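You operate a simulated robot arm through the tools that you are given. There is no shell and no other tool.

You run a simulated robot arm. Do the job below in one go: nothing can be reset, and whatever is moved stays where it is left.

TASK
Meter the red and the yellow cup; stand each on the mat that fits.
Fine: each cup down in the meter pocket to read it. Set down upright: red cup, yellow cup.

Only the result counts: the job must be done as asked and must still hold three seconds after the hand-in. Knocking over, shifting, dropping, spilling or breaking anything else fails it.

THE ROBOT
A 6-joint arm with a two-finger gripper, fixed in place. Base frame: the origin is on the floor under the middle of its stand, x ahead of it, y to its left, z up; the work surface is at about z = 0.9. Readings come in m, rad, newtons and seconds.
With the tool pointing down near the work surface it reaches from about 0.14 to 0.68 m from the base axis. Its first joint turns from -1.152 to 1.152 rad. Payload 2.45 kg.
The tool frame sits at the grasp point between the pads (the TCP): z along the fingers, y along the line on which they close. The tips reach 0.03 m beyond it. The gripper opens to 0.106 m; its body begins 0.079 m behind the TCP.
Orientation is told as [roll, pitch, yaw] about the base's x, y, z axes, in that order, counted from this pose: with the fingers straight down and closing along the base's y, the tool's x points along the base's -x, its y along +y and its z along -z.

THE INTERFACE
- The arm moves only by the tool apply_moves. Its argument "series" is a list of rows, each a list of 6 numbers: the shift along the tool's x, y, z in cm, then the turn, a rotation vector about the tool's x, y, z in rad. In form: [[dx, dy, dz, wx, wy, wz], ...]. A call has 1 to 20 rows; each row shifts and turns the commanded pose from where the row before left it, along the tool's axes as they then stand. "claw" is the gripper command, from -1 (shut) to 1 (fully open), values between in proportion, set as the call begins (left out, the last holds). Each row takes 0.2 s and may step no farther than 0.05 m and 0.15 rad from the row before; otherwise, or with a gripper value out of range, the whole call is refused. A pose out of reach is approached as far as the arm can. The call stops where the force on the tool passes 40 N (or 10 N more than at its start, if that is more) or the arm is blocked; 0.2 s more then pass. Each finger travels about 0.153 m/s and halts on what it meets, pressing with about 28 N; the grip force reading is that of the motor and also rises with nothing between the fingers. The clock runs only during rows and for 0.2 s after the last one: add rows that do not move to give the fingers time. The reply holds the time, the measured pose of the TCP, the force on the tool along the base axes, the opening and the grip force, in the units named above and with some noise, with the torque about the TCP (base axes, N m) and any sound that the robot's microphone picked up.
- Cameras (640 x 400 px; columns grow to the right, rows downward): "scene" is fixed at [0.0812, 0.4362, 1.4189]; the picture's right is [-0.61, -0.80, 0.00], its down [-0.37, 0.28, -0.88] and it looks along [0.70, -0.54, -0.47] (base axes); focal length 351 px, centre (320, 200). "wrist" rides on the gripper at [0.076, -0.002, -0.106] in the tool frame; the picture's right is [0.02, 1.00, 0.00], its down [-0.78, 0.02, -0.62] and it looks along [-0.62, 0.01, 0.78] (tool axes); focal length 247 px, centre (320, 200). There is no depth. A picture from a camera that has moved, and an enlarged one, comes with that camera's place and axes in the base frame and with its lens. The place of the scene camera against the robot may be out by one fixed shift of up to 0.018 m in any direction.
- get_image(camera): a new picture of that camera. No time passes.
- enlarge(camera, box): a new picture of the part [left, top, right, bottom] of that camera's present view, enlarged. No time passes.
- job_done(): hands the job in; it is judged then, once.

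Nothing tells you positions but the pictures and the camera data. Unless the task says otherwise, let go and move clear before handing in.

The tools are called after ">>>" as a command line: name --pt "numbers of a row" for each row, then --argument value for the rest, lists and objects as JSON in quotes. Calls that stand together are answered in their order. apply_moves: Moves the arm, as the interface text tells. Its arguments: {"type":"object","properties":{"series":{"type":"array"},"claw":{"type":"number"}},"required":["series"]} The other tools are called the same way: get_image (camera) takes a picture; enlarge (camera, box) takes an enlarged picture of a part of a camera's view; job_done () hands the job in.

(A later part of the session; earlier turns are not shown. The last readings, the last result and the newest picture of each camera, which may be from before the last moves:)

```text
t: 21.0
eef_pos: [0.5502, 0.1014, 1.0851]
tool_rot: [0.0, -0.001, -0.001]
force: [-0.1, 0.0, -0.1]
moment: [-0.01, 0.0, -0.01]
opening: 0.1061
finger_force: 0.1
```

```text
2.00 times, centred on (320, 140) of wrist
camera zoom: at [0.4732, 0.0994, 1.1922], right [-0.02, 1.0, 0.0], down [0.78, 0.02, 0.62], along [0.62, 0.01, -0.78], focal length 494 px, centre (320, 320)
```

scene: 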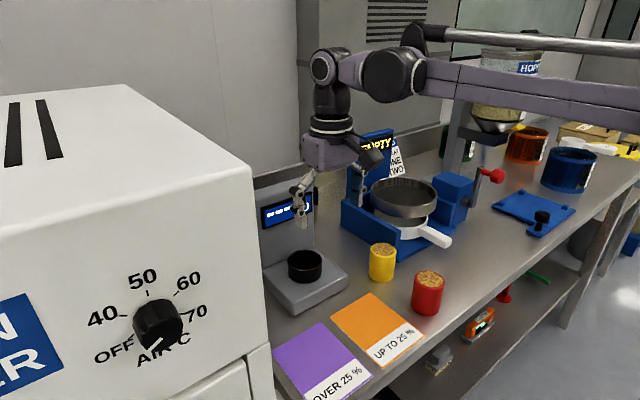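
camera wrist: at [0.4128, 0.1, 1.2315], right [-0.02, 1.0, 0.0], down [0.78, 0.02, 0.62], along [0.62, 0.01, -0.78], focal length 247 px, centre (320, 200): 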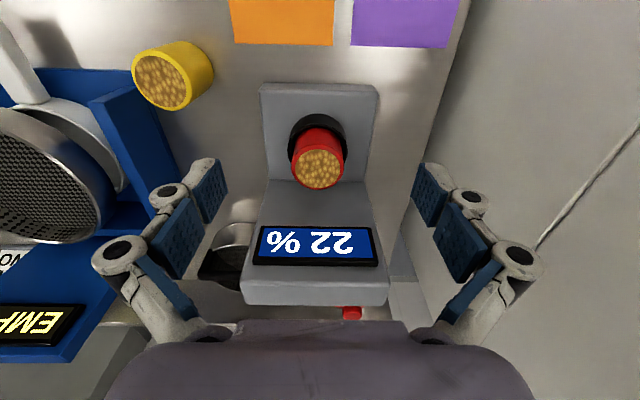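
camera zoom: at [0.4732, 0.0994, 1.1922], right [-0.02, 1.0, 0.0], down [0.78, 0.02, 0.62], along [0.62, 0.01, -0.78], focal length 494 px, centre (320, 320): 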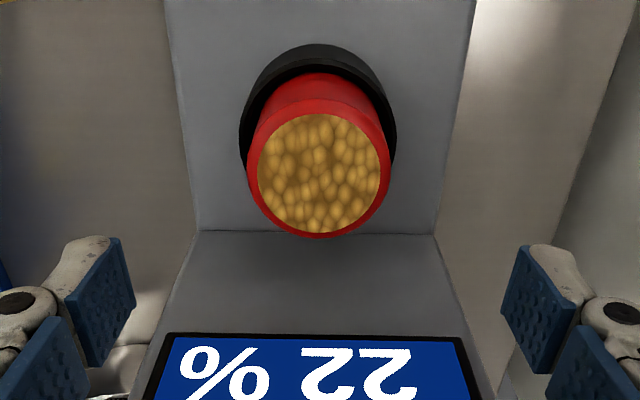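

The cup is centred under the hand and 22 % stays shown. I'll go down and close on it.

>>> apply_moves --pt "0 0 2.5 0 0 0" --pt "0 0 2.5 0 0 0" --pt "0 0 1.5 0 0 0" --pt "0 0 0.55 0 0 0" --pt "0 0 0 0 0 0"

>>> apply_moves --pt "0 0 0 0 0 0" --pt "0 0 0 0 0 0" --pt "0 0 0 0 0 0" --pt "0 0 0 0 0 0" --claw -1

>>> enlarge --camera "scene" --box '[255, 175, 375, 295]'

```text
t: 22.2
eef_pos: [0.5501, 0.1006, 1.0136]
tool_rot: [-0.001, -0.001, 0.001]
force: [0.1, 0.0, -0.7]
moment: [-0.02, 0.01, 0.0]
opening: 0.1061
finger_force: 0.1
```

```text
t: 23.2
eef_pos: [0.5487, 0.1001, 1.0148]
tool_rot: [0.0, -0.001, 0.0]
force: [1.0, 0.7, 13.9]
moment: [-0.02, -0.05, 0.01]
opening: 0.0548
finger_force: 27.9
```

```text
3.33 times, centred on (315, 235) of scene
camera zoom: at [0.081, 0.4361, 1.419], right [-0.61, -0.8, 0.0], down [-0.37, 0.28, -0.88], along [0.7, -0.54, -0.47], focal length 1170 px, centre (337, 83)
```

zoom: 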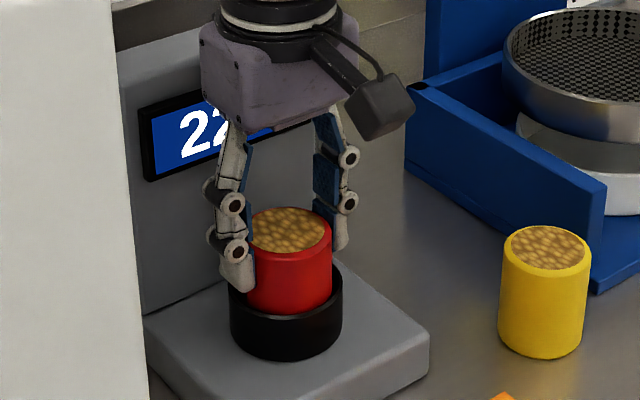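

The red cup is held again. I'll lift it straight out and carry it to above the orange mat, aiming for (0.39, 0.061).

>>> apply_moves --pt "0 0 -0.5 0 0 0" --pt "0 0 -1.5 0 0 0" --pt "0 0 -2 0 0 0" --pt "0 0 -2 0 0 0" --pt "0 0 -1.5 0 0 0" --pt "2.28 -0.56 0 0 0 0" --pt "2.28 -0.56 0 0 0 0" --pt "2.28 -0.56 0 0 0 0" --pt "2.28 -0.56 0 0 0 0" --pt "2.28 -0.56 0 0 0 0" --pt "2.28 -0.56 0 0 0 0" --pt "2.28 -0.56 0 0 0 0" --pt "0 0 0 0 0 0"

>>> get_image --camera "wrist"

>>> get_image --camera "scene"

```text
t: 26.0
eef_pos: [0.3891, 0.0606, 1.0865]
tool_rot: [0.0, 0.0, 0.0]
force: [0.3, 0.5, -1.2]
moment: [0.01, 0.02, 0.02]
opening: 0.0548
finger_force: 28.0
```

```text
taken
camera wrist: at [0.3127, 0.0587, 1.1947], right [-0.02, 1.0, 0.0], down [0.78, 0.02, 0.62], along [0.62, 0.01, -0.78], focal length 247 px, centre (320, 200)
```

wrist: 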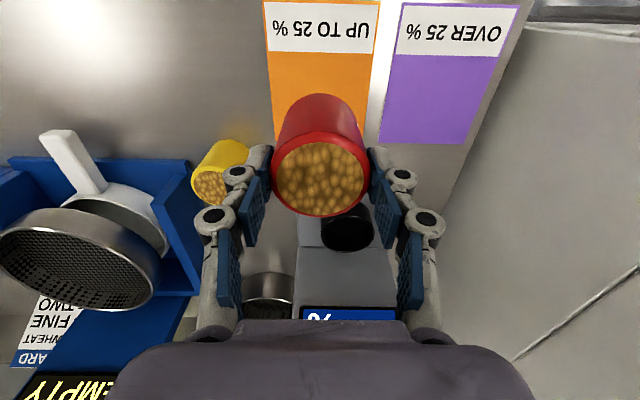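

```text
taken
```

scene: 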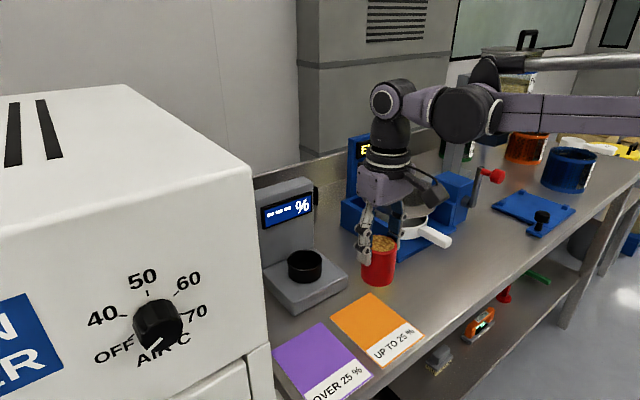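

The cup is above the orange mat. I'll lower it to about 1 cm above the mat and check.

>>> apply_moves --pt "0 0 2.5 0 0 0" --pt "0 0 2.5 0 0 0" --pt "0 0 2.5 0 0 0" --pt "0 0 2 0 0 0" --pt "0 0 0.8 0 0 0" --pt "0 0 0 0 0 0"

>>> get_image --camera "wrist"

>>> enlarge --camera "scene" --box '[300, 230, 440, 390]'

```text
t: 27.4
eef_pos: [0.39, 0.0605, 0.9845]
tool_rot: [0.001, -0.001, 0.001]
force: [-0.2, 0.2, -1.4]
moment: [0.02, -0.03, 0.0]
opening: 0.055
finger_force: 28.1
```

```text
taken
camera wrist: at [0.3133, 0.0587, 1.0919], right [-0.02, 1.0, 0.0], down [0.78, 0.02, 0.62], along [0.62, 0.01, -0.78], focal length 247 px, centre (320, 200)
```

wrist: 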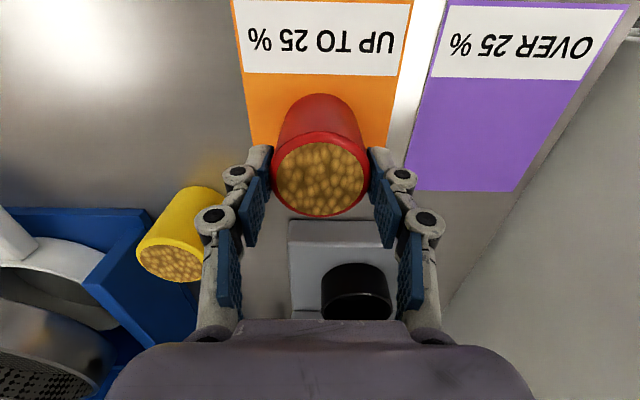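

```text
2.50 times, centred on (370, 310) of scene
camera zoom: at [0.0812, 0.4362, 1.4189], right [-0.61, -0.8, 0.0], down [-0.37, 0.28, -0.88], along [0.7, -0.54, -0.47], focal length 878 px, centre (195, -75)
```

zoom: 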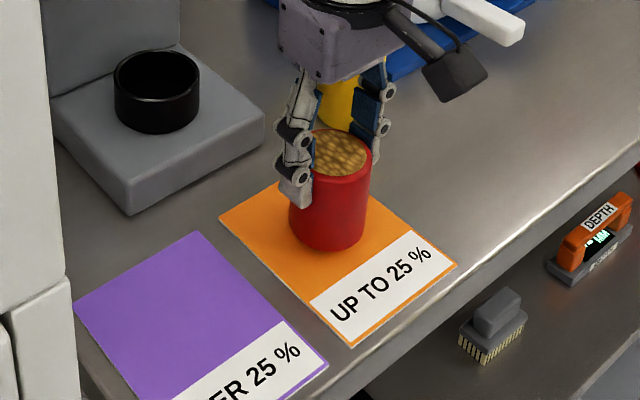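

It is well inside the orange area. I'll lower it the last centimetre in small steps until it touches.

>>> apply_moves --pt "0 0 0.3 0 0 0" --pt "0 0 0.2 0 0 0" --pt "0 0 0.2 0 0 0" --pt "0 0 0 0 0 0"

```text
t: 28.4
eef_pos: [0.3894, 0.0599, 0.9782]
tool_rot: [0.001, -0.001, 0.001]
force: [-0.3, 0.7, -1.5]
moment: [-0.03, -0.04, 0.01]
opening: 0.0545
finger_force: 28.3
```

There is no contact yet, so I'll go down a few more millimetres.

>>> apply_moves --pt "0 0 0.15 0 0 0" --pt "0 0 0.15 0 0 0" --pt "0 0 0 0 0 0"

```text
t: 29.2
eef_pos: [0.3888, 0.0604, 0.9763]
tool_rot: [0.0, 0.001, -0.001]
force: [0.1, 1.0, 22.1]
moment: [0.08, 0.07, 0.0]
opening: 0.0548
finger_force: 27.9
```

The cup stands on the mat (22 N contact). I'll ease the pressure off, open, and rise straight up.

>>> apply_moves --pt "0 0 -0.12 0 0 0" --pt "0 0 0 0 0 0"

>>> apply_moves --pt "0 0 0 0 0 0" --pt "0 0 0 0 0 0" --pt "0 0 0 0 0 0" --claw 1

>>> apply_moves --pt "0 0 -1 0 0 0" --pt "0 0 -2 0 0 0" --pt "0 0 -3 0 0 0" --pt "0 0 -3 0 0 0" --pt "0 0 -3 0 0 0" --pt "0 0 0 0 0 0"

>>> get_image --camera "wrist"

>>> get_image --camera "scene"

```text
t: 29.8
eef_pos: [0.3887, 0.0602, 0.9761]
tool_rot: [0.0, -0.001, -0.002]
force: [0.2, 2.1, 1.7]
moment: [0.1, -0.05, 0.0]
opening: 0.0547
finger_force: 28.0
```

```text
t: 30.6
eef_pos: [0.3889, 0.061, 0.9769]
tool_rot: [0.0, 0.0, -0.001]
force: [0.7, 0.3, 0.3]
moment: [0.01, -0.01, 0.0]
opening: 0.106
finger_force: 0.0
```

```text
t: 32.0
eef_pos: [0.3902, 0.0618, 1.0987]
tool_rot: [-0.002, 0.0, 0.0]
force: [0.0, 0.2, 0.8]
moment: [0.01, -0.01, 0.03]
opening: 0.1058
finger_force: 0.1
```

```text
taken
camera wrist: at [0.3136, 0.0605, 1.2051], right [-0.02, 1.0, 0.0], down [0.78, 0.02, 0.62], along [0.62, 0.01, -0.78], focal length 247 px, centre (320, 200)
```

wrist: 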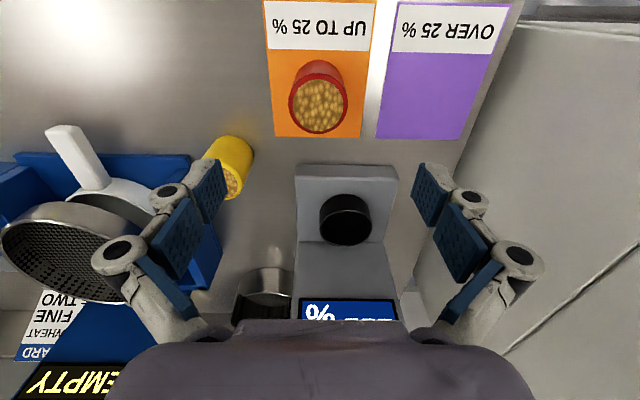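

```text
taken
```

scene: 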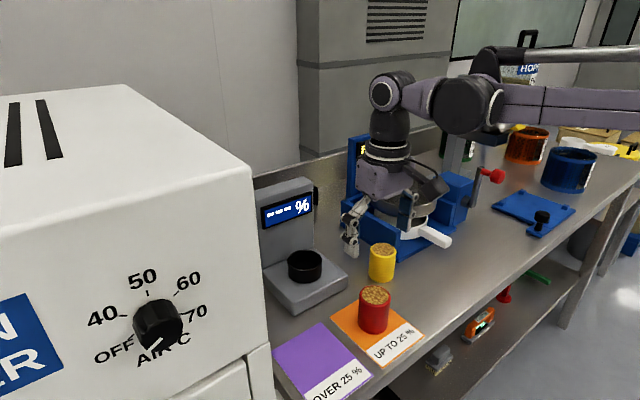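

The red cup stands on the orange mat. The yellow cup sits close to the blue device, so I'll turn the hand 90° to close along x there, with the wrist camera on the free side.

>>> apply_moves --pt "-1 -3 0 0 0 0" --pt "-1 -3 0 0 0 0" --pt "-1 -3 0 0 0 0" --pt "0 0 0 0 0 0.15" --pt "0 0 0 0 0 0.15" --pt "0 0 0 0 0 0.15" --pt "0 0 0 0 0 0.15" --pt "0 0 0 0 0 0"

>>> get_image --camera "scene"

```text
t: 33.8
eef_pos: [0.4208, -0.0277, 1.0966]
tool_rot: [0.0, -0.001, -0.602]
force: [0.2, -0.4, -1.1]
moment: [0.01, 0.01, 0.01]
opening: 0.1061
finger_force: 0.0
```

```text
taken
```

scene: 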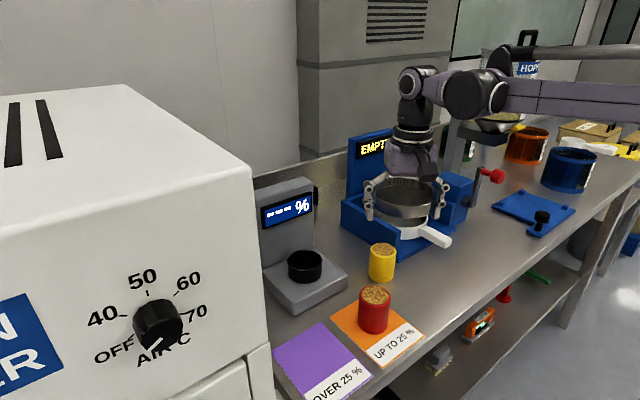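

The turn goes the right way. I'll complete it to 90°.

>>> apply_moves --pt "0 0 0 0 0 0.15" --pt "0 0 0 0 0 0.15" --pt "0 0 0 0 0 0.15" --pt "0 0 0 0 0 0.15" --pt "0 0 0 0 0 0.15" --pt "0 0 0 0 0 0.15" --pt "0 0 0 0 0 0.07" --pt "0 0 0 0 0 0"

>>> get_image --camera "wrist"

>>> get_image --camera "scene"

```text
t: 35.6
eef_pos: [0.4205, -0.0303, 1.0972]
tool_rot: [0.001, 0.001, -1.572]
force: [0.8, 0.2, 0.1]
moment: [0.01, 0.01, -0.02]
opening: 0.1061
finger_force: 0.0
```

```text
taken
camera wrist: at [0.4182, 0.0472, 1.2036], right [1.0, 0.02, 0.0], down [0.02, -0.78, 0.62], along [0.01, -0.62, -0.78], focal length 247 px, centre (320, 200)
```

wrist: 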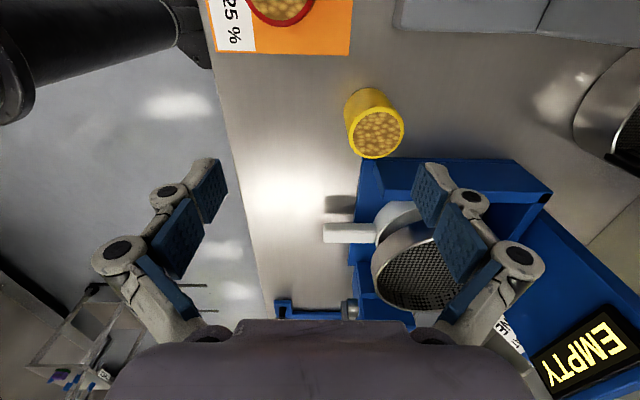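

```text
taken
```

scene: 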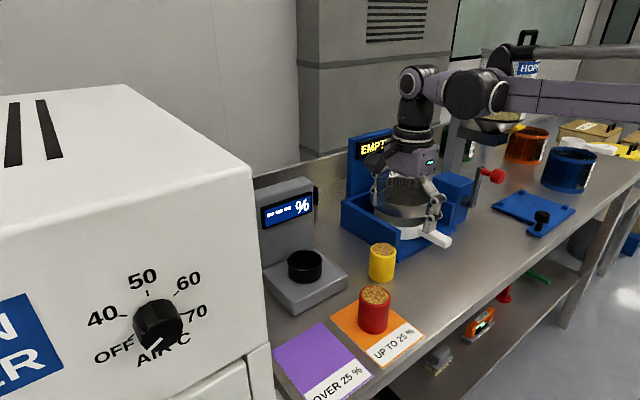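

With the hand turned, the yellow cup is ahead and the blue wall lies parallel and clear of the fingers. I'll move over the cup and check the centring.

>>> apply_moves --pt "-0.8 2 0 0 0 0" --pt "-0.8 2 0 0 0 0" --pt "-0.8 1.95 0 0 0 0" --pt "0 0 3 0 0 0" --pt "0 0 2.5 0 0 0" --pt "0 0 0 0 0 0"

>>> get_image --camera "wrist"

>>> enlarge --camera "wrist" --box '[240, 60, 400, 220]'

>>> enlarge --camera "scene" --box '[320, 160, 480, 320]'

```text
t: 37.0
eef_pos: [0.4811, -0.0517, 1.0402]
tool_rot: [-0.003, -0.001, -1.568]
force: [0.8, 0.1, 0.3]
moment: [0.0, 0.01, 0.02]
opening: 0.1059
finger_force: 0.1
```

```text
taken
camera wrist: at [0.4778, 0.0242, 1.1477], right [1.0, 0.02, 0.0], down [0.02, -0.78, 0.62], along [0.01, -0.62, -0.78], focal length 247 px, centre (320, 200)
```

wrist: 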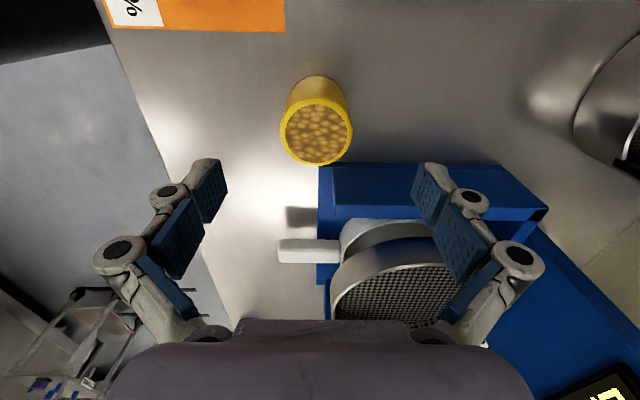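

```text
2.50 times, centred on (320, 140) of wrist
camera zoom: at [0.4778, 0.0242, 1.1477], right [1.0, 0.02, 0.0], down [0.02, -0.78, 0.62], along [0.01, -0.62, -0.78], focal length 617 px, centre (320, 350)
```

zoom: 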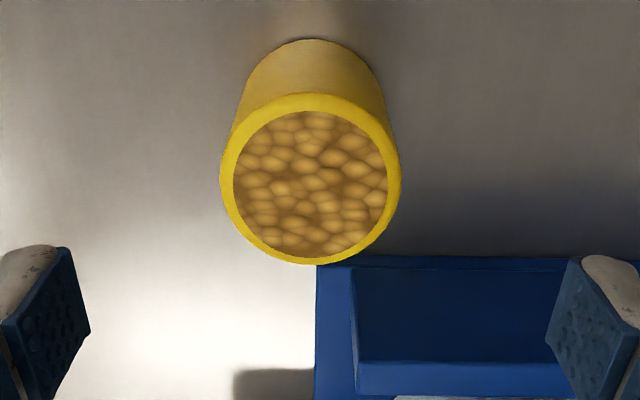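

```text
2.50 times, centred on (400, 240) of scene
camera zoom: at [0.0812, 0.4362, 1.4189], right [-0.61, -0.8, 0.0], down [-0.37, 0.28, -0.88], along [0.7, -0.54, -0.47], focal length 878 px, centre (120, 100)
```

zoom: 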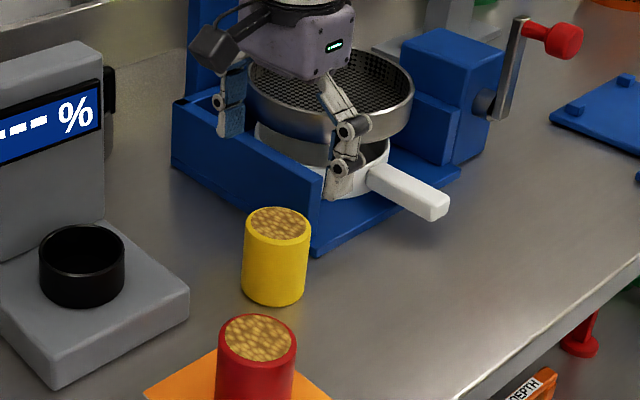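

The yellow cup is about 3 mm off centre both ways, and the blue wall is 3 cm clear. I'll trim that and go down around it.

>>> apply_moves --pt "-0.33 -0.35 1.5 0 0 0" --pt "0 0 2 0 0 0" --pt "0 0 2 0 0 0" --pt "0 0 1.3 0 0 0" --pt "0 0 0 0 0 0"

>>> enlarge --camera "wrist" --box '[200, 80, 440, 260]'

>>> enlarge --camera "scene" --box '[320, 180, 460, 320]'

```text
t: 38.2
eef_pos: [0.4763, -0.0548, 0.9736]
tool_rot: [-0.001, 0.001, -1.568]
force: [0.2, -0.8, 1.2]
moment: [-0.01, 0.01, 0.02]
opening: 0.106
finger_force: 0.0
```

```text
2.22 times, centred on (320, 170) of wrist
camera zoom: at [0.4743, 0.0211, 1.0802], right [1.0, 0.02, 0.0], down [0.02, -0.78, 0.62], along [0.01, -0.62, -0.78], focal length 549 px, centre (320, 267)
```

zoom: 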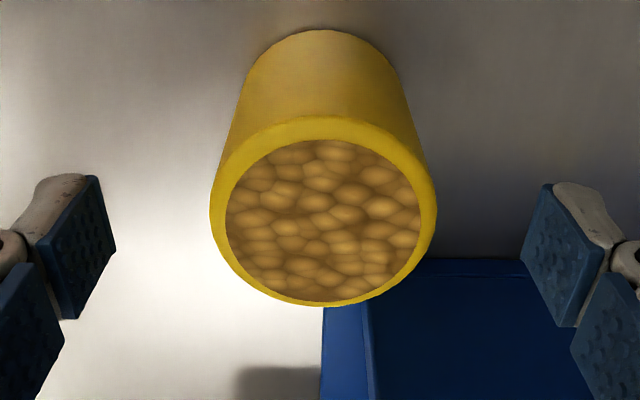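

```text
2.86 times, centred on (390, 250) of scene
camera zoom: at [0.0812, 0.4362, 1.4189], right [-0.61, -0.8, 0.0], down [-0.37, 0.28, -0.88], along [0.7, -0.54, -0.47], focal length 1003 px, centre (120, 57)
```

zoom: 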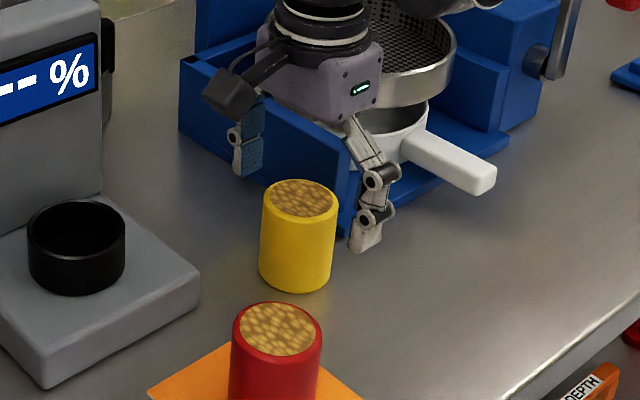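

It is centred to within half a millimetre. I'll close on the yellow cup.

>>> apply_moves --pt "0 0 0 0 0 0" --pt "0 0 0 0 0 0" --pt "0 0 0 0 0 0" --pt "0 0 0 0 0 0" --claw -1

>>> apply_moves --pt "0 0 -0.5 0 0 0" --pt "0 0 -1 0 0 0" --pt "0 0 -1.5 0 0 0" --pt "0 0 0 0 0 0"

>>> get_image --camera "wrist"

>>> enlarge --camera "scene" --box '[320, 160, 460, 320]'

```text
t: 39.2
eef_pos: [0.477, -0.0566, 0.974]
tool_rot: [0.0, 0.0, -1.567]
force: [2.9, 0.1, 13.1]
moment: [0.03, -0.22, 0.0]
opening: 0.0544
finger_force: 28.4
```

```text
t: 40.2
eef_pos: [0.4762, -0.057, 1.0039]
tool_rot: [0.002, 0.0, -1.569]
force: [-0.7, -0.8, -1.4]
moment: [-0.02, 0.02, 0.02]
opening: 0.0545
finger_force: 27.8
```

```text
taken
camera wrist: at [0.4737, 0.0197, 1.1105], right [1.0, 0.02, 0.0], down [0.02, -0.78, 0.62], along [0.01, -0.62, -0.78], focal length 247 px, centre (320, 200)
```

wrist: 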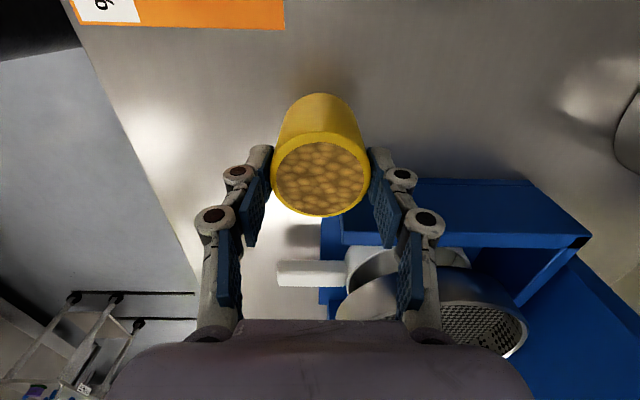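

```text
2.50 times, centred on (390, 240) of scene
camera zoom: at [0.0812, 0.4362, 1.4189], right [-0.61, -0.8, 0.0], down [-0.37, 0.28, -0.88], along [0.7, -0.54, -0.47], focal length 878 px, centre (145, 100)
```

zoom: 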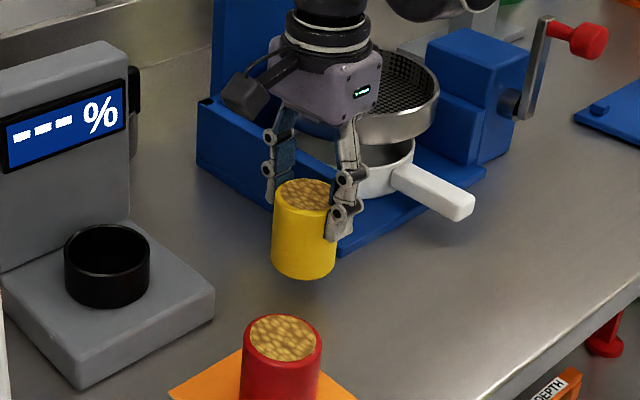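

The yellow cup is up and level. I'll raise it, move it clear of the blue device, and turn the hand back to 0° yaw.

>>> apply_moves --pt "0 0 -3 0 0 0" --pt "0 0 -3 0 0 0" --pt "0 0 -2.6 0 0 0" --pt "2.2 0 0 0 0 0" --pt "2.2 0 0 0 0 0" --pt "2.2 0 0 0 0 0" --pt "2.2 0 0 0 0 0" --pt "0 0 0 0 0 0"

>>> apply_moves --pt "0 0 0 0 0 -0.14" --pt "0 0 0 0 0 -0.14" --pt "0 0 0 0 0 -0.14" --pt "0 0 0 0 0 -0.14" --pt "0 0 0 0 0 -0.14" --pt "0 0 0 0 0 -0.14" --pt "0 0 0 0 0 -0.14" --pt "0 0 0 0 0 -0.14" --pt "0 0 0 0 0 -0.14" --pt "0 0 0 0 0 -0.14" --pt "0 0 0 0 0 -0.14" --pt "0 0 0 0 0 -0.03" --pt "0 0 0 0 0 0"

>>> get_image --camera "wrist"

>>> get_image --camera "scene"

```text
t: 42.0
eef_pos: [0.4764, 0.0315, 1.09]
tool_rot: [-0.002, 0.001, -1.571]
force: [0.9, 0.2, -0.9]
moment: [-0.04, -0.01, 0.03]
opening: 0.0548
finger_force: 28.4
```

```text
t: 44.8
eef_pos: [0.4753, 0.0324, 1.0898]
tool_rot: [0.001, -0.001, 0.002]
force: [-0.3, -0.1, -1.2]
moment: [-0.03, 0.04, -0.01]
opening: 0.055
finger_force: 27.8
```

```text
taken
camera wrist: at [0.3987, 0.0296, 1.1963], right [-0.02, 1.0, 0.0], down [0.78, 0.02, 0.62], along [0.62, 0.01, -0.78], focal length 247 px, centre (320, 200)
```

wrist: 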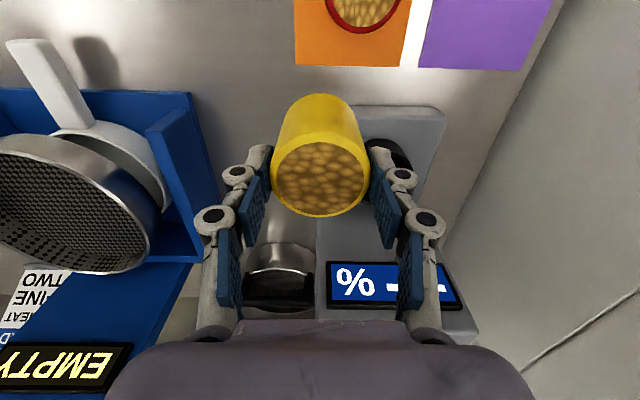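

```text
taken
```

scene: 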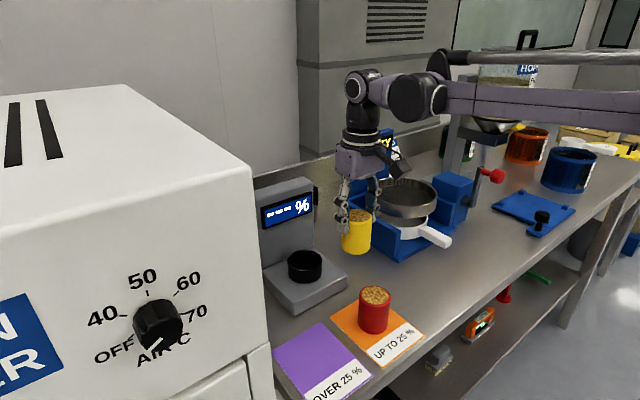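

I'm back at 0° yaw. I'll carry the yellow cup over the pocket, to the spot that worked for the red one.

>>> apply_moves --pt "-1.85 1.69 0 0 0 0" --pt "-1.85 1.69 0 0 0 0" --pt "-1.85 1.69 0 0 0 0" --pt "-1.85 1.69 0 0 0 0" --pt "0 0 0 0 0 0"

>>> enlarge --camera "wrist" --box '[270, 40, 370, 140]'

>>> enlarge --camera "scene" --box '[275, 205, 335, 285]'

```text
t: 46.0
eef_pos: [0.5516, 0.1, 1.0894]
tool_rot: [-0.001, -0.001, -0.001]
force: [0.8, 0.8, -1.7]
moment: [0.04, -0.01, -0.02]
opening: 0.0549
finger_force: 28.1
```

```text
4.00 times, centred on (320, 90) of wrist
camera zoom: at [0.4732, 0.0982, 1.197], right [-0.02, 1.0, 0.0], down [0.78, 0.02, 0.62], along [0.62, 0.01, -0.78], focal length 988 px, centre (320, 640)
```

zoom: 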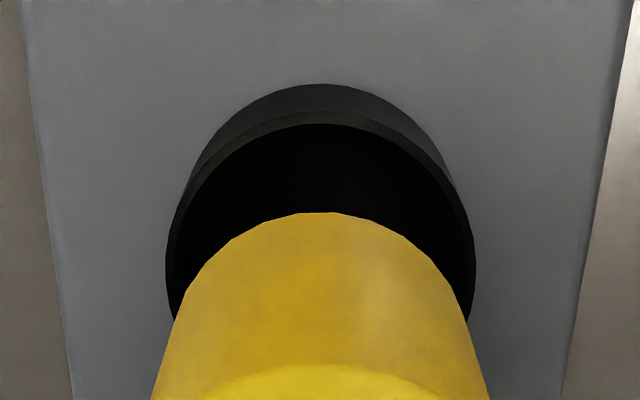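

```text
5.00 times, centred on (305, 245) of scene
camera zoom: at [0.0812, 0.4362, 1.4189], right [-0.61, -0.8, 0.0], down [-0.37, 0.28, -0.88], along [0.7, -0.54, -0.47], focal length 1755 px, centre (395, -25)
```

zoom: 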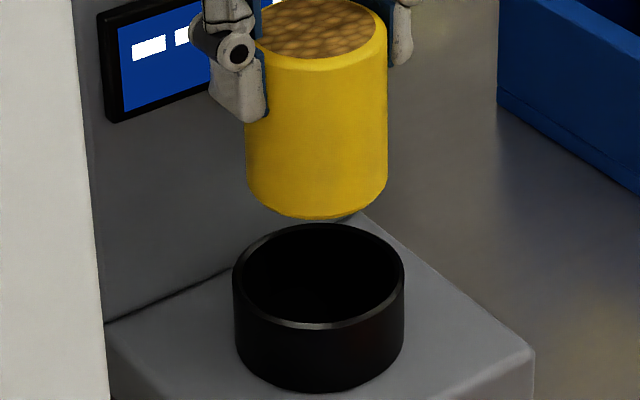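

The yellow cup lines up with the pocket to within about half a millimetre. I'll lower it to the rim and check for side forces.

>>> apply_moves --pt "0.05 0 1 0 0 0" --pt "0 0 1.5 0 0 0" --pt "0 0 1.5 0 0 0" --pt "0 0 1 0 0 0" --pt "0 0 0 0 0 0"

>>> enlarge --camera "wrist" --box '[260, 40, 380, 160]'

>>> enlarge --camera "scene" --box '[275, 205, 335, 285]'

```text
t: 47.2
eef_pos: [0.5493, 0.0978, 1.039]
tool_rot: [0.0, 0.001, 0.001]
force: [-0.3, 0.2, -1.4]
moment: [-0.01, 0.03, 0.01]
opening: 0.0547
finger_force: 27.9
```

```text
3.33 times, centred on (320, 100) of wrist
camera zoom: at [0.4727, 0.0973, 1.1456], right [-0.02, 1.0, 0.0], down [0.78, 0.02, 0.62], along [0.62, 0.01, -0.78], focal length 823 px, centre (320, 533)
```

zoom: 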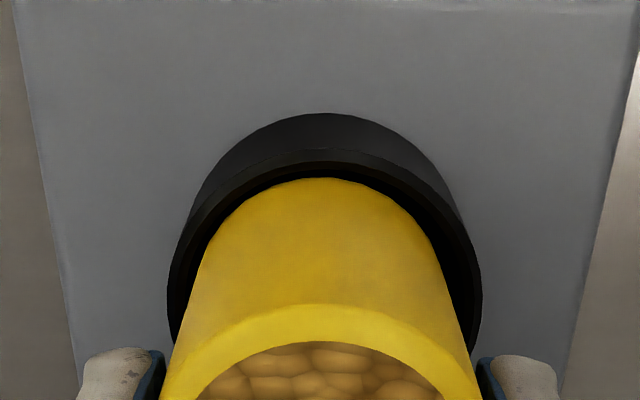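

```text
5.00 times, centred on (305, 245) of scene
camera zoom: at [0.0812, 0.4362, 1.4189], right [-0.61, -0.8, 0.0], down [-0.37, 0.28, -0.88], along [0.7, -0.54, -0.47], focal length 1755 px, centre (395, -25)
```

zoom: 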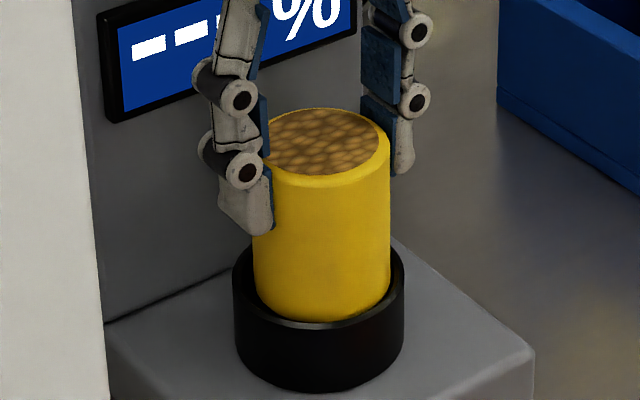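

No side force, and the view matches the red cup's good insertion. I'll lower it into the pocket the same way.

>>> apply_moves --pt "0 0 0.4 0 0 0" --pt "0 0 0.4 0 0 0" --pt "0 0 0.4 0 0 0" --pt "0 0 0.4 0 0 0" --pt "0 0 0.3 0 0 0" --pt "0 0 0.2 0 0 0" --pt "0 0 0 0 0 0"

>>> enlarge --camera "scene" --box '[255, 175, 375, 295]'

```text
t: 48.8
eef_pos: [0.5489, 0.0996, 1.0178]
tool_rot: [0.0, 0.001, 0.002]
force: [2.2, 0.5, -0.7]
moment: [0.12, -0.2, -0.04]
opening: 0.0548
finger_force: 28.0
```

```text
3.33 times, centred on (315, 235) of scene
camera zoom: at [0.0813, 0.4362, 1.4189], right [-0.61, -0.8, 0.0], down [-0.37, 0.28, -0.88], along [0.7, -0.54, -0.47], focal length 1170 px, centre (337, 83)
```

zoom: 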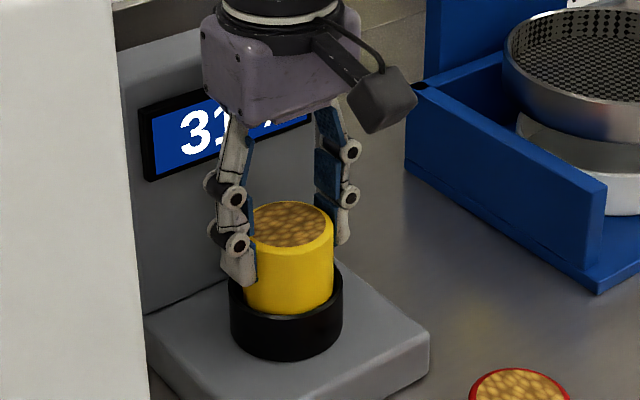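

The display shows "31…", and there is a light touch on the near wall (+2 N). I'll shift 1 mm forward and seat the cup fully.

>>> apply_moves --pt "-0.1 0 0 0 0 0" --pt "0 0 0.15 0 0 0" --pt "0 0 0.15 0 0 0" --pt "0 0 0 0 0 0"

>>> enlarge --camera "scene" --box '[255, 175, 375, 295]'

```text
t: 49.8
eef_pos: [0.5505, 0.0993, 1.0155]
tool_rot: [-0.002, -0.002, -0.001]
force: [-0.6, 0.0, -1.5]
moment: [0.04, 0.01, -0.02]
opening: 0.0547
finger_force: 28.2
```

```text
3.33 times, centred on (315, 235) of scene
camera zoom: at [0.0812, 0.4362, 1.4189], right [-0.61, -0.8, 0.0], down [-0.37, 0.28, -0.88], along [0.7, -0.54, -0.47], focal length 1170 px, centre (337, 83)
```

zoom: 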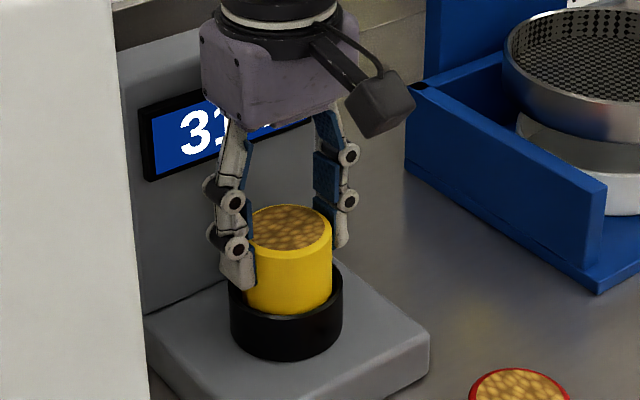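

The side force is gone. I'll go down the last few millimetres to contact.

>>> apply_moves --pt "0 0 0.15 0 0 0" --pt "0 0 0.15 0 0 0" --pt "0 0 0 0 0 0"

>>> enlarge --camera "wrist" --box '[220, 160, 420, 320]'

```text
t: 50.6
eef_pos: [0.5494, 0.0989, 1.0134]
tool_rot: [-0.002, -0.002, 0.001]
force: [3.0, 1.3, 22.1]
moment: [-0.01, -0.09, 0.15]
opening: 0.0547
finger_force: 27.7
```

```text
2.50 times, centred on (320, 240) of wrist
camera zoom: at [0.4727, 0.0977, 1.1196], right [-0.02, 1.0, 0.0], down [0.78, 0.02, 0.62], along [0.62, 0.01, -0.78], focal length 617 px, centre (320, 100)
```

zoom: 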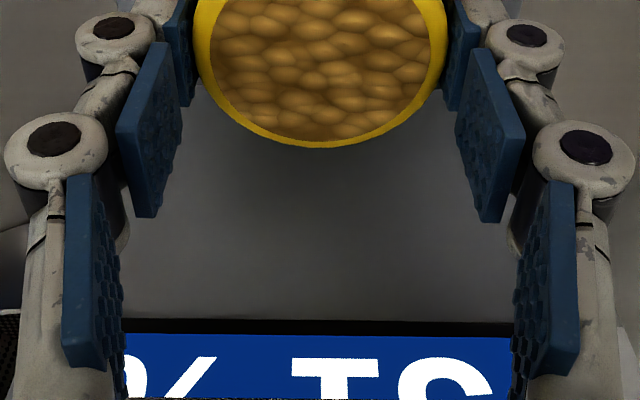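

The yellow cup is seated and reads 31 %, so it goes on the purple "over 25 %" mat. I'll ease off, let the reading stand for a moment and look once more.

>>> apply_moves --pt "0 0 -0.12 0 0 0" --pt "0 0 0 0 0 0" --pt "0 0 0 0 0 0" --pt "0 0 0 0 0 0" --pt "0 0 0 0 0 0"

>>> enlarge --camera "scene" --box '[250, 180, 330, 240]'

>>> get_image --camera "wrist"

```text
t: 51.8
eef_pos: [0.5509, 0.1, 1.0129]
tool_rot: [-0.001, -0.001, -0.001]
force: [0.7, -0.3, -0.9]
moment: [0.01, -0.02, 0.0]
opening: 0.0547
finger_force: 28.5
```

```text
6.67 times, centred on (290, 210) of scene
camera zoom: at [0.0812, 0.4362, 1.4189], right [-0.61, -0.8, 0.0], down [-0.37, 0.28, -0.88], along [0.7, -0.54, -0.47], focal length 2341 px, centre (520, 133)
```

zoom: 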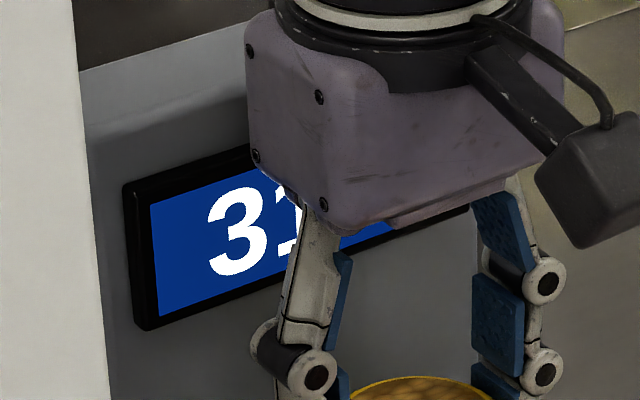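

```text
taken
camera wrist: at [0.4733, 0.0981, 1.1204], right [-0.02, 1.0, 0.0], down [0.78, 0.02, 0.62], along [0.62, 0.01, -0.78], focal length 247 px, centre (320, 200)
```

wrist: 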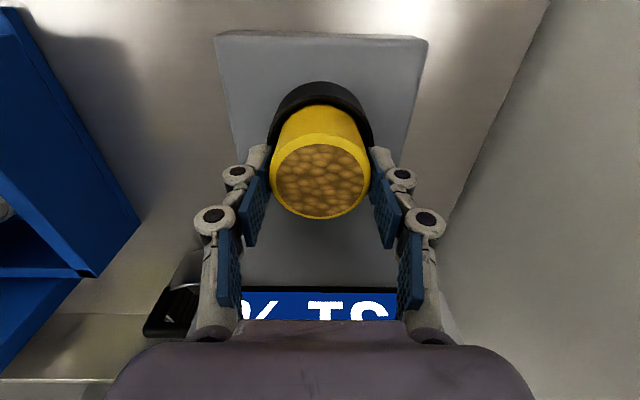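

31 % confirmed. I'll lift the yellow cup straight out, come back toward the mats, and turn the hand +90° so the fingers close along x, away from the dryer wall.

>>> apply_moves --pt "0 0 -0.5 0 0 0" --pt "0 0 -1.5 0 0 0" --pt "0 0 -2 0 0 0" --pt "0 0 -2.5 0 0 0" --pt "0 0 -2.2 0 0 0" --pt "2.5 0 0 0 0 0" --pt "2.5 0 0 0 0 0" --pt "2.5 0 0 0 0 0" --pt "2.5 0 0 0 0 0" --pt "2.5 0 0 0 0 0" --pt "2.5 0 0 0 0 0" --pt "0 0 0 0 0 0"

>>> apply_moves --pt "0 0 0 0 0 -0.14" --pt "0 0 0 0 0 -0.14" --pt "0 0 0 0 0 -0.14" --pt "0 0 0 0 0 0"

>>> get_image --camera "wrist"

>>> get_image --camera "scene"

```text
t: 54.4
eef_pos: [0.4006, 0.0971, 1.1008]
tool_rot: [0.001, 0.0, -0.001]
force: [0.1, 0.9, -1.1]
moment: [0.01, 0.0, 0.0]
opening: 0.0549
finger_force: 27.6
```

```text
t: 55.4
eef_pos: [0.3998, 0.0984, 1.1002]
tool_rot: [0.0, 0.0, 0.423]
force: [-0.4, 0.4, -1.1]
moment: [0.0, -0.02, 0.04]
opening: 0.0549
finger_force: 27.8
```

```text
taken
camera wrist: at [0.3308, 0.066, 1.207], right [-0.43, 0.9, 0.0], down [0.71, 0.34, 0.62], along [0.56, 0.27, -0.78], focal length 247 px, centre (320, 200)
```

wrist: 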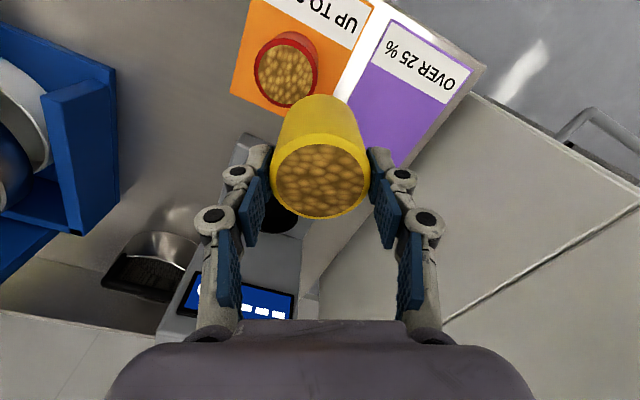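

```text
taken
```

scene: 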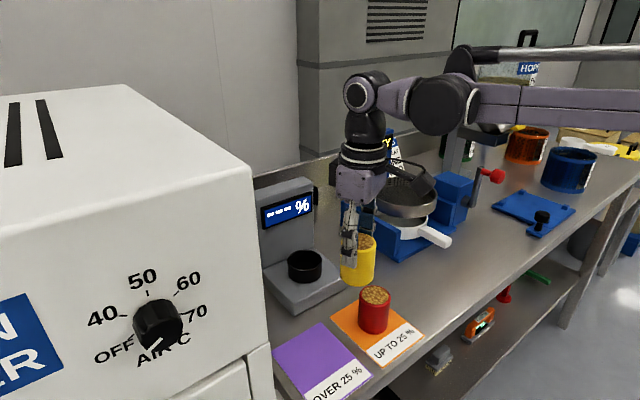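

The dryer wall stands at y≈0.265. The turn works in this direction, so I'll finish it to +90°.

>>> apply_moves --pt "0 0 0 0 0 -0.14" --pt "0 0 0 0 0 -0.14" --pt "0 0 0 0 0 -0.14" --pt "0 0 0 0 0 -0.14" --pt "0 0 0 0 0 -0.14" --pt "0 0 0 0 0 -0.14" --pt "0 0 0 0 0 -0.14" --pt "0 0 0 0 0 -0.14" --pt "0 0 0 0 0 -0.028" --pt "0 0 0 0 0 0"

>>> get_image --camera "wrist"

>>> get_image --camera "scene"

```text
t: 57.6
eef_pos: [0.4003, 0.0986, 1.1007]
tool_rot: [-0.001, -0.001, 1.569]
force: [1.0, 0.3, -1.1]
moment: [0.01, -0.01, 0.0]
opening: 0.0549
finger_force: 27.6
```

```text
taken
camera wrist: at [0.4012, 0.023, 1.2067], right [-1.0, -0.02, 0.0], down [-0.02, 0.78, 0.62], along [-0.01, 0.62, -0.78], focal length 247 px, centre (320, 200)
```

wrist: 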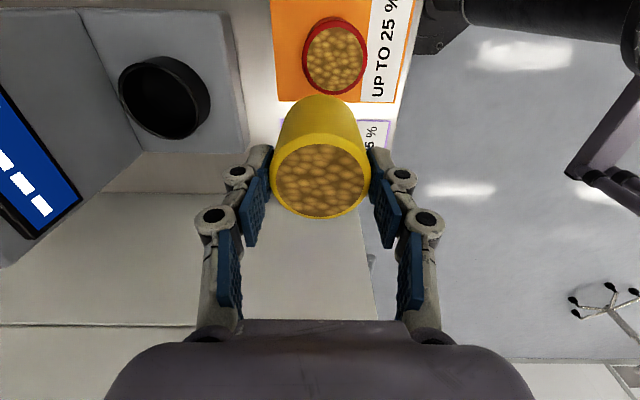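

```text
taken
```

scene: 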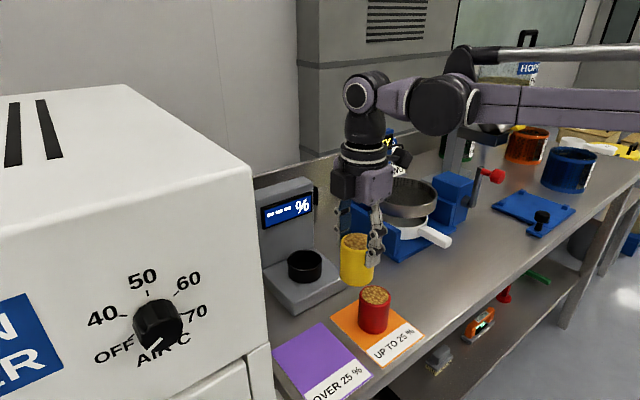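

The hand is at +90°. Now I'll slide toward the purple mat, aiming for (0.392, 0.183), and look before lowering.

>>> apply_moves --pt "-2.1 0.2 0 0 0 0" --pt "-2.1 0.2 0 0 0 0" --pt "-2.1 0.2 0 0 0 0" --pt "-2.1 0.2 0 0 0 0" --pt "0 0 0 0 0 0"

>>> get_image --camera "wrist"

>>> get_image --camera "scene"

```text
t: 58.8
eef_pos: [0.3921, 0.1837, 1.0994]
tool_rot: [0.0, -0.001, 1.566]
force: [0.0, 0.1, -1.4]
moment: [0.0, -0.01, 0.01]
opening: 0.0546
finger_force: 28.2
```

```text
taken
camera wrist: at [0.3936, 0.107, 1.2061], right [-1.0, -0.02, 0.0], down [-0.01, 0.78, 0.62], along [-0.01, 0.62, -0.78], focal length 247 px, centre (320, 200)
```

wrist: 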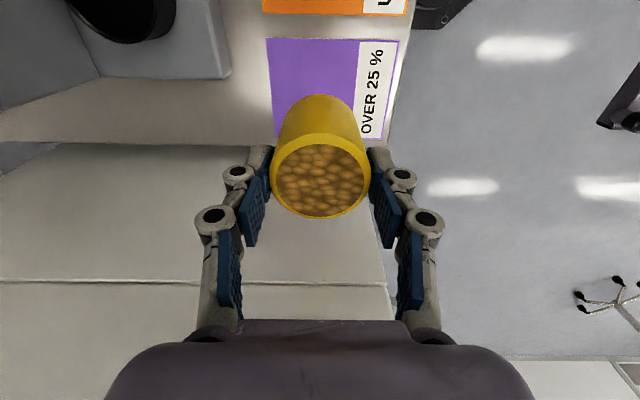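

```text
taken
```

scene: 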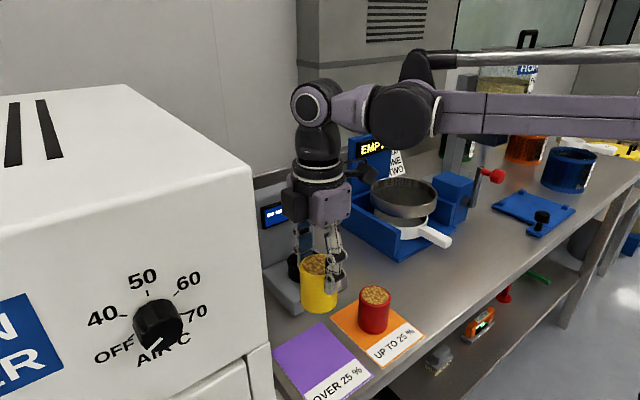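

The cup hovers over the purple area. I'll check the side clearance to the dryer in a close-up before lowering.

>>> enlarge --camera "scene" --box '[230, 130, 400, 320]'

>>> enlarge --camera "wrist" --box '[200, 20, 440, 240]'

```text
2.11 times, centred on (315, 225) of scene
camera zoom: at [0.0812, 0.4362, 1.4189], right [-0.61, -0.8, 0.0], down [-0.37, 0.28, -0.88], along [0.7, -0.54, -0.47], focal length 739 px, centre (330, 147)
```

zoom: 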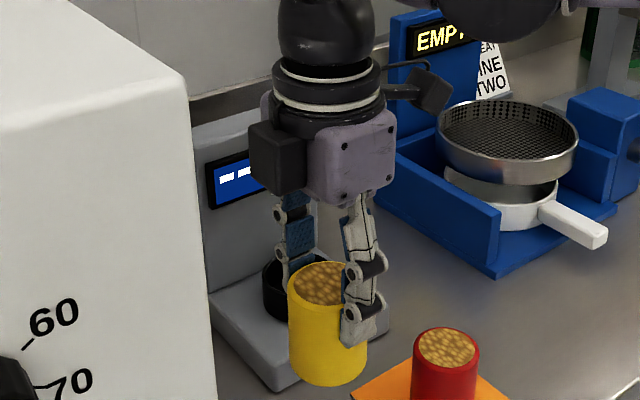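

```text
1.82 times, centred on (320, 130) of wrist
camera zoom: at [0.3936, 0.107, 1.2061], right [-1.0, -0.02, 0.0], down [-0.01, 0.78, 0.62], along [-0.01, 0.62, -0.78], focal length 449 px, centre (320, 327)
```

zoom: 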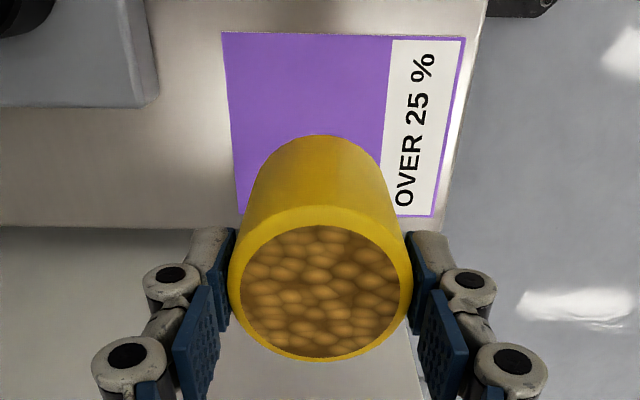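

Clearance is about 2.5 cm to the dryer, and the target lies inside the purple area (mat x 0.31–0.45, y 0.135–0.245). I'll lower to about 1 cm above the mat.

>>> apply_moves --pt "0 0 2 0 0 0" --pt "0 0 2 0 0 0" --pt "0 0 2 0 0 0" --pt "0 0 2 0 0 0" --pt "0 0 2 0 0 0" --pt "0 0 1.2 0 0 0" --pt "0 0 0 0 0 0"

>>> get_image --camera "wrist"

>>> enlarge --camera "scene" --box '[240, 200, 440, 400]'

```text
t: 60.4
eef_pos: [0.3931, 0.184, 0.9869]
tool_rot: [0.001, -0.002, 1.569]
force: [-0.4, 0.1, -2.0]
moment: [-0.04, 0.0, 0.02]
opening: 0.0547
finger_force: 27.5
```

```text
taken
camera wrist: at [0.3938, 0.1069, 1.0948], right [-1.0, -0.02, 0.0], down [-0.01, 0.78, 0.62], along [-0.01, 0.62, -0.78], focal length 247 px, centre (320, 200)
```

wrist: 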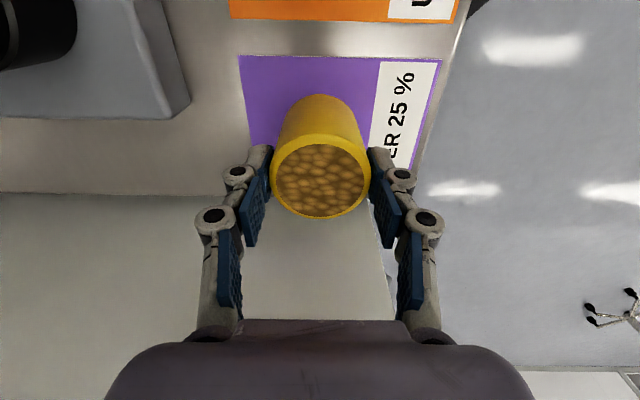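

```text
2.00 times, centred on (340, 300) of scene
camera zoom: at [0.0812, 0.4362, 1.4189], right [-0.61, -0.8, 0.0], down [-0.37, 0.28, -0.88], along [0.7, -0.54, -0.47], focal length 702 px, centre (280, 0)
```

zoom: 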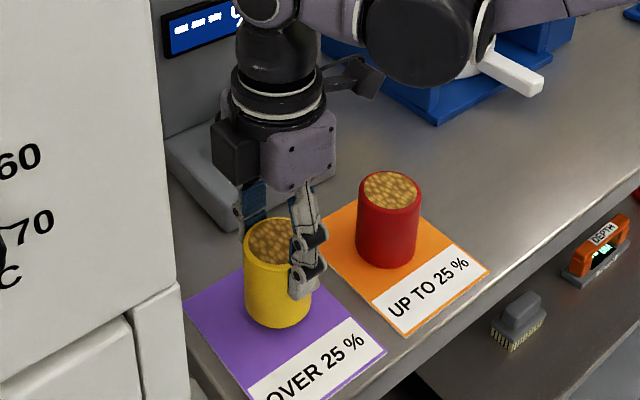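

The yellow cup sits above the purple area with everything clear. I'll lower it gently to contact.

>>> apply_moves --pt "0 0 0.3 0 0 0" --pt "0 0 0.3 0 0 0" --pt "0 0 0.2 0 0 0" --pt "0 0 0 0 0 0"

```text
t: 61.4
eef_pos: [0.3928, 0.1832, 0.9796]
tool_rot: [0.001, 0.0, 1.567]
force: [0.2, 0.4, -1.3]
moment: [-0.01, -0.01, 0.02]
opening: 0.0547
finger_force: 27.8
```

No contact yet; I'll go down a little further in small steps.

>>> apply_moves --pt "0 0 0.15 0 0 0" --pt "0 0 0.15 0 0 0" --pt "0 0 0 0 0 0"

```text
t: 62.2
eef_pos: [0.393, 0.1833, 0.9774]
tool_rot: [0.001, 0.001, 1.567]
force: [0.1, -0.1, -0.3]
moment: [-0.04, 0.0, 0.02]
opening: 0.0547
finger_force: 28.3
```

>>> apply_moves --pt "0 0 0.12 0 0 0" --pt "0 0 0 0 0 0"

```text
t: 62.8
eef_pos: [0.3924, 0.1828, 0.9768]
tool_rot: [-0.001, 0.0, 1.568]
force: [0.3, -0.2, -1.1]
moment: [0.0, 0.01, 0.07]
opening: 0.0549
finger_force: 27.8
```

Still carrying the full weight without contact, so I'll take another small step down.

>>> apply_moves --pt "0 0 0.12 0 0 0" --pt "0 0 0 0 0 0"

```text
t: 63.4
eef_pos: [0.3932, 0.1838, 0.9761]
tool_rot: [0.0, -0.001, 1.566]
force: [1.0, 0.0, -0.9]
moment: [0.0, -0.01, 0.0]
opening: 0.0547
finger_force: 28.4
```

>>> apply_moves --pt "0 0 0.12 0 0 0" --pt "0 0 0 0 0 0"

>>> enlarge --camera "scene" --box '[260, 290, 360, 390]'

```text
t: 64.0
eef_pos: [0.3926, 0.1839, 0.9738]
tool_rot: [0.0, -0.001, 1.567]
force: [1.4, -2.0, 21.8]
moment: [-0.07, -0.09, 0.14]
opening: 0.0545
finger_force: 28.4
```

```text
4.00 times, centred on (310, 340) of scene
camera zoom: at [0.081, 0.436, 1.419], right [-0.61, -0.8, 0.0], down [-0.37, 0.28, -0.88], along [0.7, -0.54, -0.47], focal length 1404 px, centre (360, -360)
```

zoom: 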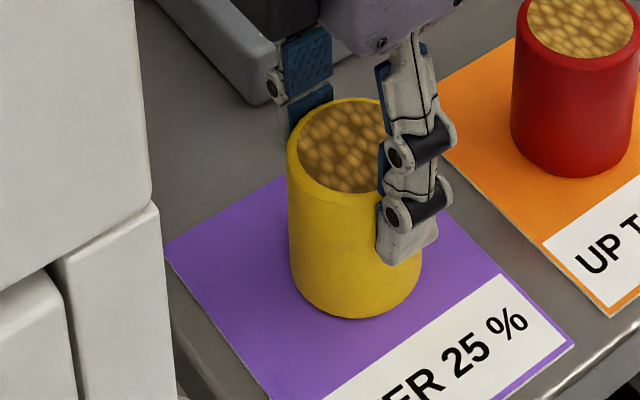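

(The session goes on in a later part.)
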